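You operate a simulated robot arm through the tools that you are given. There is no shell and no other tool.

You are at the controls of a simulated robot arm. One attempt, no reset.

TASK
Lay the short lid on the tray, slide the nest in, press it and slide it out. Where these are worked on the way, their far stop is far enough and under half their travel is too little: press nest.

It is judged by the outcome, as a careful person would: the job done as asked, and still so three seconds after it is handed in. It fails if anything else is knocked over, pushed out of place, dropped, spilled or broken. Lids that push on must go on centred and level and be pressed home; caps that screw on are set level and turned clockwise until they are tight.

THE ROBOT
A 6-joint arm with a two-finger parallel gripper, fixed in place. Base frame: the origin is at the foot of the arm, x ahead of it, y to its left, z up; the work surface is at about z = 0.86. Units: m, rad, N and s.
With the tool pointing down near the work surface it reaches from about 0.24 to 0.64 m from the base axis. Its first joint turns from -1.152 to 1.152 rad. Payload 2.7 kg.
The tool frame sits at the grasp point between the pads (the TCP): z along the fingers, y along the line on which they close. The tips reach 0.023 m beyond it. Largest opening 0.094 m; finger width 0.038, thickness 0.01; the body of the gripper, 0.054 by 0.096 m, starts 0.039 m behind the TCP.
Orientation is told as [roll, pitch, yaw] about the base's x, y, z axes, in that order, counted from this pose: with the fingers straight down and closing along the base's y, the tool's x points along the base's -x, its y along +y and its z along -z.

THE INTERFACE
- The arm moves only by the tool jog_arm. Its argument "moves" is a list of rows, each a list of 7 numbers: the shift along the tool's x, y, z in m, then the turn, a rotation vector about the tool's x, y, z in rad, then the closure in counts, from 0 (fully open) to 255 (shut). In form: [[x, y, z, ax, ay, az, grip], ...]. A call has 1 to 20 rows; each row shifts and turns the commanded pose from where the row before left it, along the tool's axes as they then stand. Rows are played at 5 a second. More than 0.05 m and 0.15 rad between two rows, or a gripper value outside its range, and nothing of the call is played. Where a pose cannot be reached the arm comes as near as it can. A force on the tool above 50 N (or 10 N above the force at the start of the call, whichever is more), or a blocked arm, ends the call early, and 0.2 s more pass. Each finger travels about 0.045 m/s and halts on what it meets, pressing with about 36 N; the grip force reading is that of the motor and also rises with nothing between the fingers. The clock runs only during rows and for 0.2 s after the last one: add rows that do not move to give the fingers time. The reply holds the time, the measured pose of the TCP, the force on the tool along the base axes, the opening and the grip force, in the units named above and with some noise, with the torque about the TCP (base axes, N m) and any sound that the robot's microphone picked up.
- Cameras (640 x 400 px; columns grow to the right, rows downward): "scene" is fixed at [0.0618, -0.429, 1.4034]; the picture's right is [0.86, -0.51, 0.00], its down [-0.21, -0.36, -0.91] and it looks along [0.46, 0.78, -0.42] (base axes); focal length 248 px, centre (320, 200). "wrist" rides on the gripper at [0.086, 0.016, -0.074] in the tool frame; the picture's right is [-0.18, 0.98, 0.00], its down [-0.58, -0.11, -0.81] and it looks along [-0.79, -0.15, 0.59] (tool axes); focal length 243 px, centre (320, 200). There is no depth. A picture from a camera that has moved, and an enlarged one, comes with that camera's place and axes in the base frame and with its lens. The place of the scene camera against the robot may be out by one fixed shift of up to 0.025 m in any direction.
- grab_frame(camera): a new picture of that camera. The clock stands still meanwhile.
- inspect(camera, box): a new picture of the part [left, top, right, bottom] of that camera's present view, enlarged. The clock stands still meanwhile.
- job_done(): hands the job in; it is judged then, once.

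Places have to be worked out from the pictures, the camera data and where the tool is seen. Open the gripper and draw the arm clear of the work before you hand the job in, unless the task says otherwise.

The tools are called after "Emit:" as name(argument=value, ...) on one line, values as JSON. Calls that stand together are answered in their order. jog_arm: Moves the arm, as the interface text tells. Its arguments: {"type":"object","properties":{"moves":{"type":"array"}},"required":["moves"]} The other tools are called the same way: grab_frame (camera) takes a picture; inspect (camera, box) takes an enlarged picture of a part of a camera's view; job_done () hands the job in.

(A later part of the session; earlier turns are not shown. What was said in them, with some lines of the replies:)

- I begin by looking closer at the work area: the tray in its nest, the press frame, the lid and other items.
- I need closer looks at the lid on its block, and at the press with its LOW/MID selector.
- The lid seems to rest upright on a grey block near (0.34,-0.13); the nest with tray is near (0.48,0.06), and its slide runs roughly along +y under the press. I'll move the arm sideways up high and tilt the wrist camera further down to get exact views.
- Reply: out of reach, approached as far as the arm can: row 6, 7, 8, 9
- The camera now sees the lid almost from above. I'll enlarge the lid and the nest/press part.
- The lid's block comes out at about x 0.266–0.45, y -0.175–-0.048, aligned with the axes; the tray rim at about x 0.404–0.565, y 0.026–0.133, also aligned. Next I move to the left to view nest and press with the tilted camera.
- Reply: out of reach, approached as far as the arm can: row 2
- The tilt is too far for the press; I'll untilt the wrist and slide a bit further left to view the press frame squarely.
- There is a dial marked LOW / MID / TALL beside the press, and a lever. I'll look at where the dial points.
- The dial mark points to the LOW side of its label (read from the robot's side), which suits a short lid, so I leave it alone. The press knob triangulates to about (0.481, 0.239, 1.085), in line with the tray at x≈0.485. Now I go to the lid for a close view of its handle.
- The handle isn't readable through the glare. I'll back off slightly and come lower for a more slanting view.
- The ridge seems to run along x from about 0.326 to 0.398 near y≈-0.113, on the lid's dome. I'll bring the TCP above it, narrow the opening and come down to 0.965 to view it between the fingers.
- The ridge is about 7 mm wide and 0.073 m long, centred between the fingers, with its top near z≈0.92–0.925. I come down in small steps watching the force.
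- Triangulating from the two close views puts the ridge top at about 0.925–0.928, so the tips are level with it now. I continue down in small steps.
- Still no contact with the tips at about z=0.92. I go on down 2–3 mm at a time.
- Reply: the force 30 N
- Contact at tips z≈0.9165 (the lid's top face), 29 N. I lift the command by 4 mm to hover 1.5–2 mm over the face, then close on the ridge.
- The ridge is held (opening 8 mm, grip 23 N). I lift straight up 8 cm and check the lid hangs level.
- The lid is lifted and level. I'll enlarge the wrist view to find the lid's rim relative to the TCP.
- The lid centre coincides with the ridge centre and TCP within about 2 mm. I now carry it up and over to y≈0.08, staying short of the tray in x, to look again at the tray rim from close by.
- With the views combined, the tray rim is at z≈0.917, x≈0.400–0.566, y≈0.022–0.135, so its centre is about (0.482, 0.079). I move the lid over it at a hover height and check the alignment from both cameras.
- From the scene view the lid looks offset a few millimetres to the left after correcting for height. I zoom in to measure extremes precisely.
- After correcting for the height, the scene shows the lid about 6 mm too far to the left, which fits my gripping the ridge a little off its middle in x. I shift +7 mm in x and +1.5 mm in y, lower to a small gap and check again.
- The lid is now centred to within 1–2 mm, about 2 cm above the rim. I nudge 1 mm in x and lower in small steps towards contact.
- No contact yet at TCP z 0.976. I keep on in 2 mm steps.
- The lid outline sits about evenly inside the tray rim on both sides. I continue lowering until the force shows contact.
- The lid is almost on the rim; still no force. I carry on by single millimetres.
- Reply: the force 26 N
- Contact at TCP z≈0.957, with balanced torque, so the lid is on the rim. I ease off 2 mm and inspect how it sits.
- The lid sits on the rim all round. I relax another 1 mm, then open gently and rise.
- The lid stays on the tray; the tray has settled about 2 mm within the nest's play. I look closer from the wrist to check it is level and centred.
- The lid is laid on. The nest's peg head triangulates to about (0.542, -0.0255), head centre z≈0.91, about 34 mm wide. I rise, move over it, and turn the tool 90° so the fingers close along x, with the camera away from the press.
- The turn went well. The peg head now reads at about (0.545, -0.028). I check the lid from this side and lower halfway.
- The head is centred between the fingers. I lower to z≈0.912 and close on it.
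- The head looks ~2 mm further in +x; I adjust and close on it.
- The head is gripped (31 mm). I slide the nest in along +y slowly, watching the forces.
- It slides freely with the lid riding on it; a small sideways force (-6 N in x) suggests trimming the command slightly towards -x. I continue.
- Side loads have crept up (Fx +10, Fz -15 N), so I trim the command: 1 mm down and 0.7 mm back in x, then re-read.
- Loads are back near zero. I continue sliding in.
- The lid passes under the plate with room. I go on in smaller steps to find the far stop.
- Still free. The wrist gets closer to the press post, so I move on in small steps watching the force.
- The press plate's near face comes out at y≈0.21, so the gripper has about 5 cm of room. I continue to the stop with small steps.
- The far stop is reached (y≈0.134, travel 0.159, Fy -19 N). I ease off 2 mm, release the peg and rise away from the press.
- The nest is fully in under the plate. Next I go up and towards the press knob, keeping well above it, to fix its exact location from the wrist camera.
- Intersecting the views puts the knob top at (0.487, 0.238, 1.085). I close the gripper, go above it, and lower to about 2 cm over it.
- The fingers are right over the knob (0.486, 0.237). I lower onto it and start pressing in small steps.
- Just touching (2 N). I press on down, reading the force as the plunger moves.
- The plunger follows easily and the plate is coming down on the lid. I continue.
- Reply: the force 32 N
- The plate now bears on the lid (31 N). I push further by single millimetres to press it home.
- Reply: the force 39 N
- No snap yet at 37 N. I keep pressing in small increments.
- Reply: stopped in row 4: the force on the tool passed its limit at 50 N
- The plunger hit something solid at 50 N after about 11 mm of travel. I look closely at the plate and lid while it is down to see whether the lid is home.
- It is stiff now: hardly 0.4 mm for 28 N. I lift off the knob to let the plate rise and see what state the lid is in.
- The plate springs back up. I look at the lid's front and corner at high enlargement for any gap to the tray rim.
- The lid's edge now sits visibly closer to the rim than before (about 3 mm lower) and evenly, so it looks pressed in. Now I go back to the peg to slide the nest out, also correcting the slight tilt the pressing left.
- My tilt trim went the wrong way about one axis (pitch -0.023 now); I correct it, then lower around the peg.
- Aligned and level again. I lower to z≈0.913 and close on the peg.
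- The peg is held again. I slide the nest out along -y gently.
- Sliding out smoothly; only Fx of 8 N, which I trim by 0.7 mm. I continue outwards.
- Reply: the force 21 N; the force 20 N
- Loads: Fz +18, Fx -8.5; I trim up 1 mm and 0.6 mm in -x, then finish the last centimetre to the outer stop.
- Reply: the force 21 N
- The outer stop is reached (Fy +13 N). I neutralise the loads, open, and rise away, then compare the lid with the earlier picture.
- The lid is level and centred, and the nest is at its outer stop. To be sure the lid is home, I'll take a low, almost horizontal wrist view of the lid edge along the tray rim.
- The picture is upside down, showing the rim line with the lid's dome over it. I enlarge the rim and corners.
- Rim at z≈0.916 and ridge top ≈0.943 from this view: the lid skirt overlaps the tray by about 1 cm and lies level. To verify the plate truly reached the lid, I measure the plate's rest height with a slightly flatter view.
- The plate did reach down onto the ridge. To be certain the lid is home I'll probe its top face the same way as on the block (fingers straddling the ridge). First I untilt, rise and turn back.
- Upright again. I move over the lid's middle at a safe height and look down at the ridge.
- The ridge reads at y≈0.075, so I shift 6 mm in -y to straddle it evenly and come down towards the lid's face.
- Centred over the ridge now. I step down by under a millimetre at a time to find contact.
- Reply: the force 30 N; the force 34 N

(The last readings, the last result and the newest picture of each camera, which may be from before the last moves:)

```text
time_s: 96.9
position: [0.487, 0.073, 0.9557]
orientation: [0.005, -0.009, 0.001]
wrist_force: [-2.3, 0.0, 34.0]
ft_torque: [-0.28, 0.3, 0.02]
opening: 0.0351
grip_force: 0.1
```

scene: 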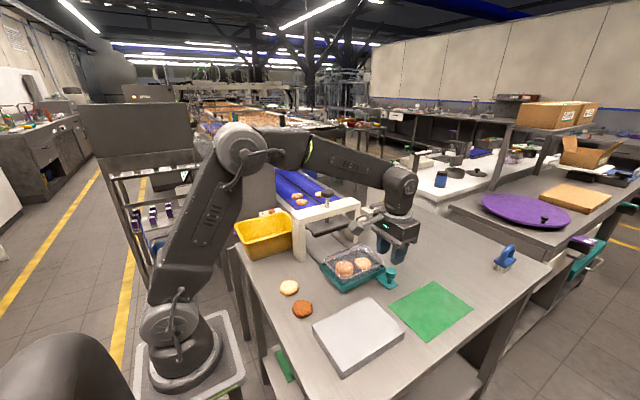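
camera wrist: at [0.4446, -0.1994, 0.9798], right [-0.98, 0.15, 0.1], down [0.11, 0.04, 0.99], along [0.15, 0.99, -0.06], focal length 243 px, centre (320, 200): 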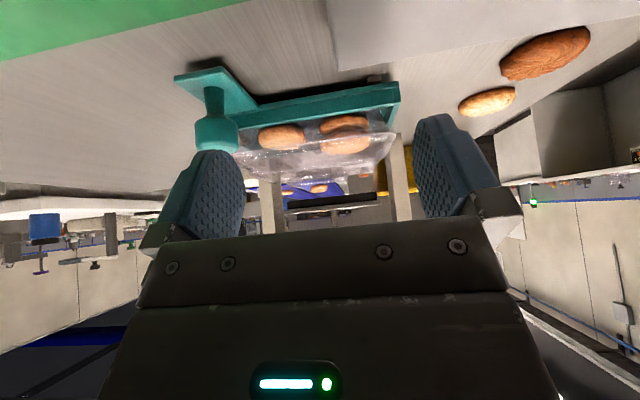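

Contact at 0.956, solid: 34 N with no further movement, so the lid sits on a firm seat. I push a little harder here, evenly on both sides of the ridge, to see whether anything is left to give.

Emit:
jog_arm(moves=[[0, 0, 0.001, 0, 0, 0, 160], [0, 0, 0.001, 0, 0, 0, 160], [0, 0, 0, 0, 0, 0, 160]])

Emit:
inspect(camera="scene", box=[318, 235, 358, 275])

Emit:
inspect(camera="scene", box=[360, 230, 410, 280])

```text
time_s: 97.7
position: [0.4882, 0.0757, 0.956]
orientation: [0.007, -0.009, 0.001]
wrist_force: [-5.8, -0.3, 44.8]
ft_torque: [-0.36, 0.6, -0.02]
opening: 0.035
grip_force: 0.1
```

```text
10.00 times, centred on (338, 255) of scene
camera zoom: at [0.061, -0.4291, 1.4034], right [0.86, -0.51, 0.0], down [-0.21, -0.36, -0.91], along [0.46, 0.78, -0.42], focal length 2477 px, centre (140, -350)
```

zoom: 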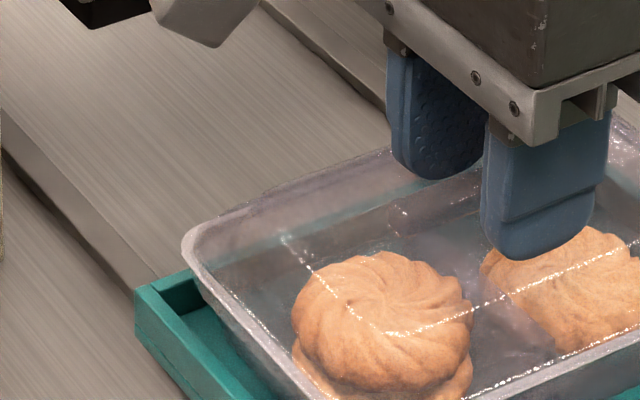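

```text
8.00 times, centred on (385, 255) of scene
camera zoom: at [0.061, -0.4291, 1.4034], right [0.86, -0.51, 0.0], down [-0.21, -0.36, -0.91], along [0.46, 0.78, -0.42], focal length 1982 px, centre (-200, -240)
```

zoom: 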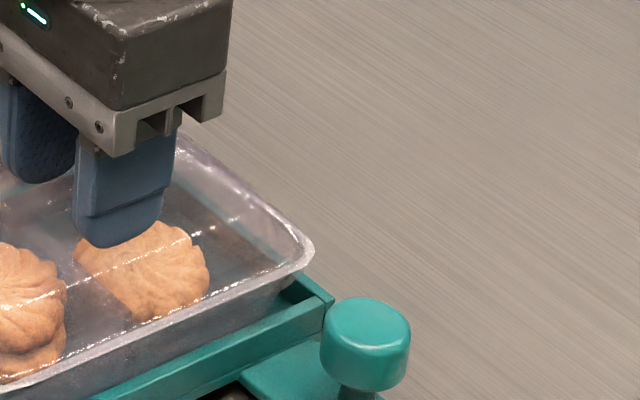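

At 45 N the lid doesn't move at all, so it is firmly home and level. I lift straight off, open the gripper and withdraw up and back.

Emit:
jog_arm(moves=[[0, 0, -0.003, 0, 0, 0, 160], [0, 0, -0.005, 0, 0, 0, 160], [0, 0, -0.02, 0, 0, 0, 160], [0, 0, -0.04, 0, 0, 0, 160], [0, 0, -0.045, 0, 0, 0, 100], [0, 0, -0.045, 0, 0, 0, 0], [0.03, 0, -0.04, 0, 0, 0, 0], [0.04, 0, -0.03, 0, 0, 0, 0], [0.04, 0, -0.02, 0, 0, 0, 0], [0.03, 0, -0.01, 0, 0, 0, 0], [0, 0, 0, 0, 0, 0, 0], [0, 0, 0, 0, 0, 0, 0]])

Emit:
grab_frame(camera="scene")

Emit:
inspect(camera="scene", box=[290, 180, 420, 300])

Emit:
inspect(camera="wrist", box=[200, 0, 440, 200])

```text
time_s: 100.3
position: [0.346, 0.0734, 1.2094]
orientation: [0.002, -0.001, -0.001]
wrist_force: [0.4, -0.5, -0.3]
ft_torque: [-0.02, -0.02, -0.01]
opening: 0.094
grip_force: 0.2
```

```text
taken
```

scene: 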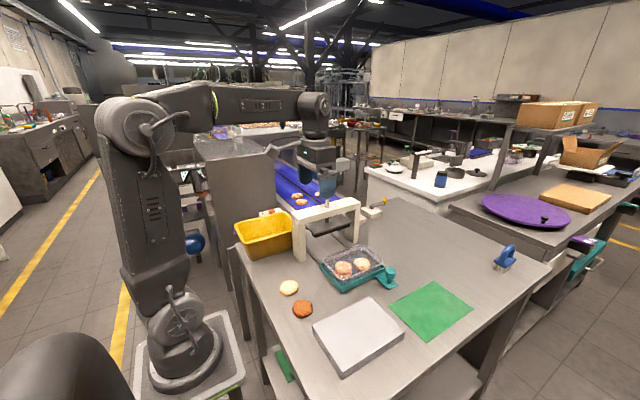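

```text
3.33 times, centred on (355, 240) of scene
camera zoom: at [0.0618, -0.429, 1.4034], right [0.86, -0.51, 0.0], down [-0.21, -0.36, -0.91], along [0.46, 0.78, -0.42], focal length 826 px, centre (203, 67)
```

zoom: 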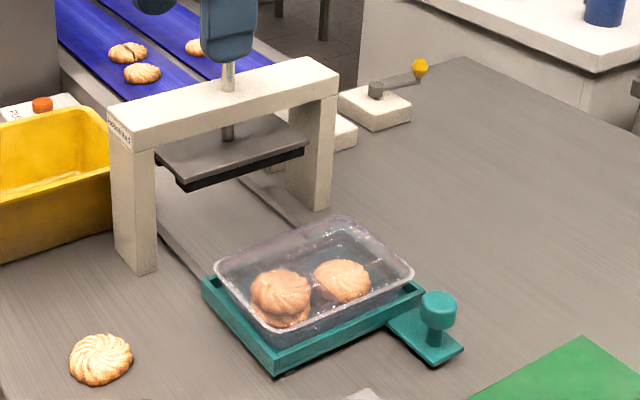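

```text
2.00 times, centred on (320, 100) of wrist
camera zoom: at [0.2591, 0.0884, 1.2846], right [0.18, 0.98, 0.0], down [0.58, -0.11, 0.81], along [0.79, -0.15, -0.59], focal length 485 px, centre (320, 400)
```

zoom: 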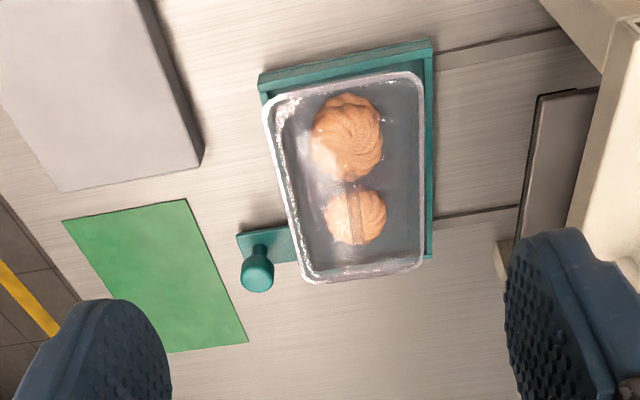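

Seen from both cameras, the lid sits centred and level on the tray, the nest is fully out, the press is back up and nothing else has moved. The gripper is open and clear of the work, so I hand the job in.

Emit:
job_done()

```text
The job is handed in.
```

I laid the short lid on the tray, slid the nest in to its far stop, pressed it, and slid it back out. I have handed the job in, and the verdict is not known yet.

- **Lid:** It sits centred and level. I couldn't see or hear it snap home. It settled onto the rim when I laid it, and the press didn't visibly lower it any further. When I pushed it directly with about 45 N afterwards, it didn't move, so I judged it to be home.
- **Press:** I pushed the knob down until it stopped solid at about 50 N, after roughly 11 to 19 mm. I couldn't measure the press's full travel, so I can't confirm that this was more than half of it.
- **Nest:** It moved about 0.16 m to the inner stop and came back to the outer stop. The tray shifted about 2 mm within the nest while I was laying the lid.
- **Rest of the bench:** I left the LOW/MID/TALL dial alone; it appeared to be on LOW. In the final pictures, nothing else on the bench looked moved.
- **Arm:** The gripper is open and the arm is clear of the work.
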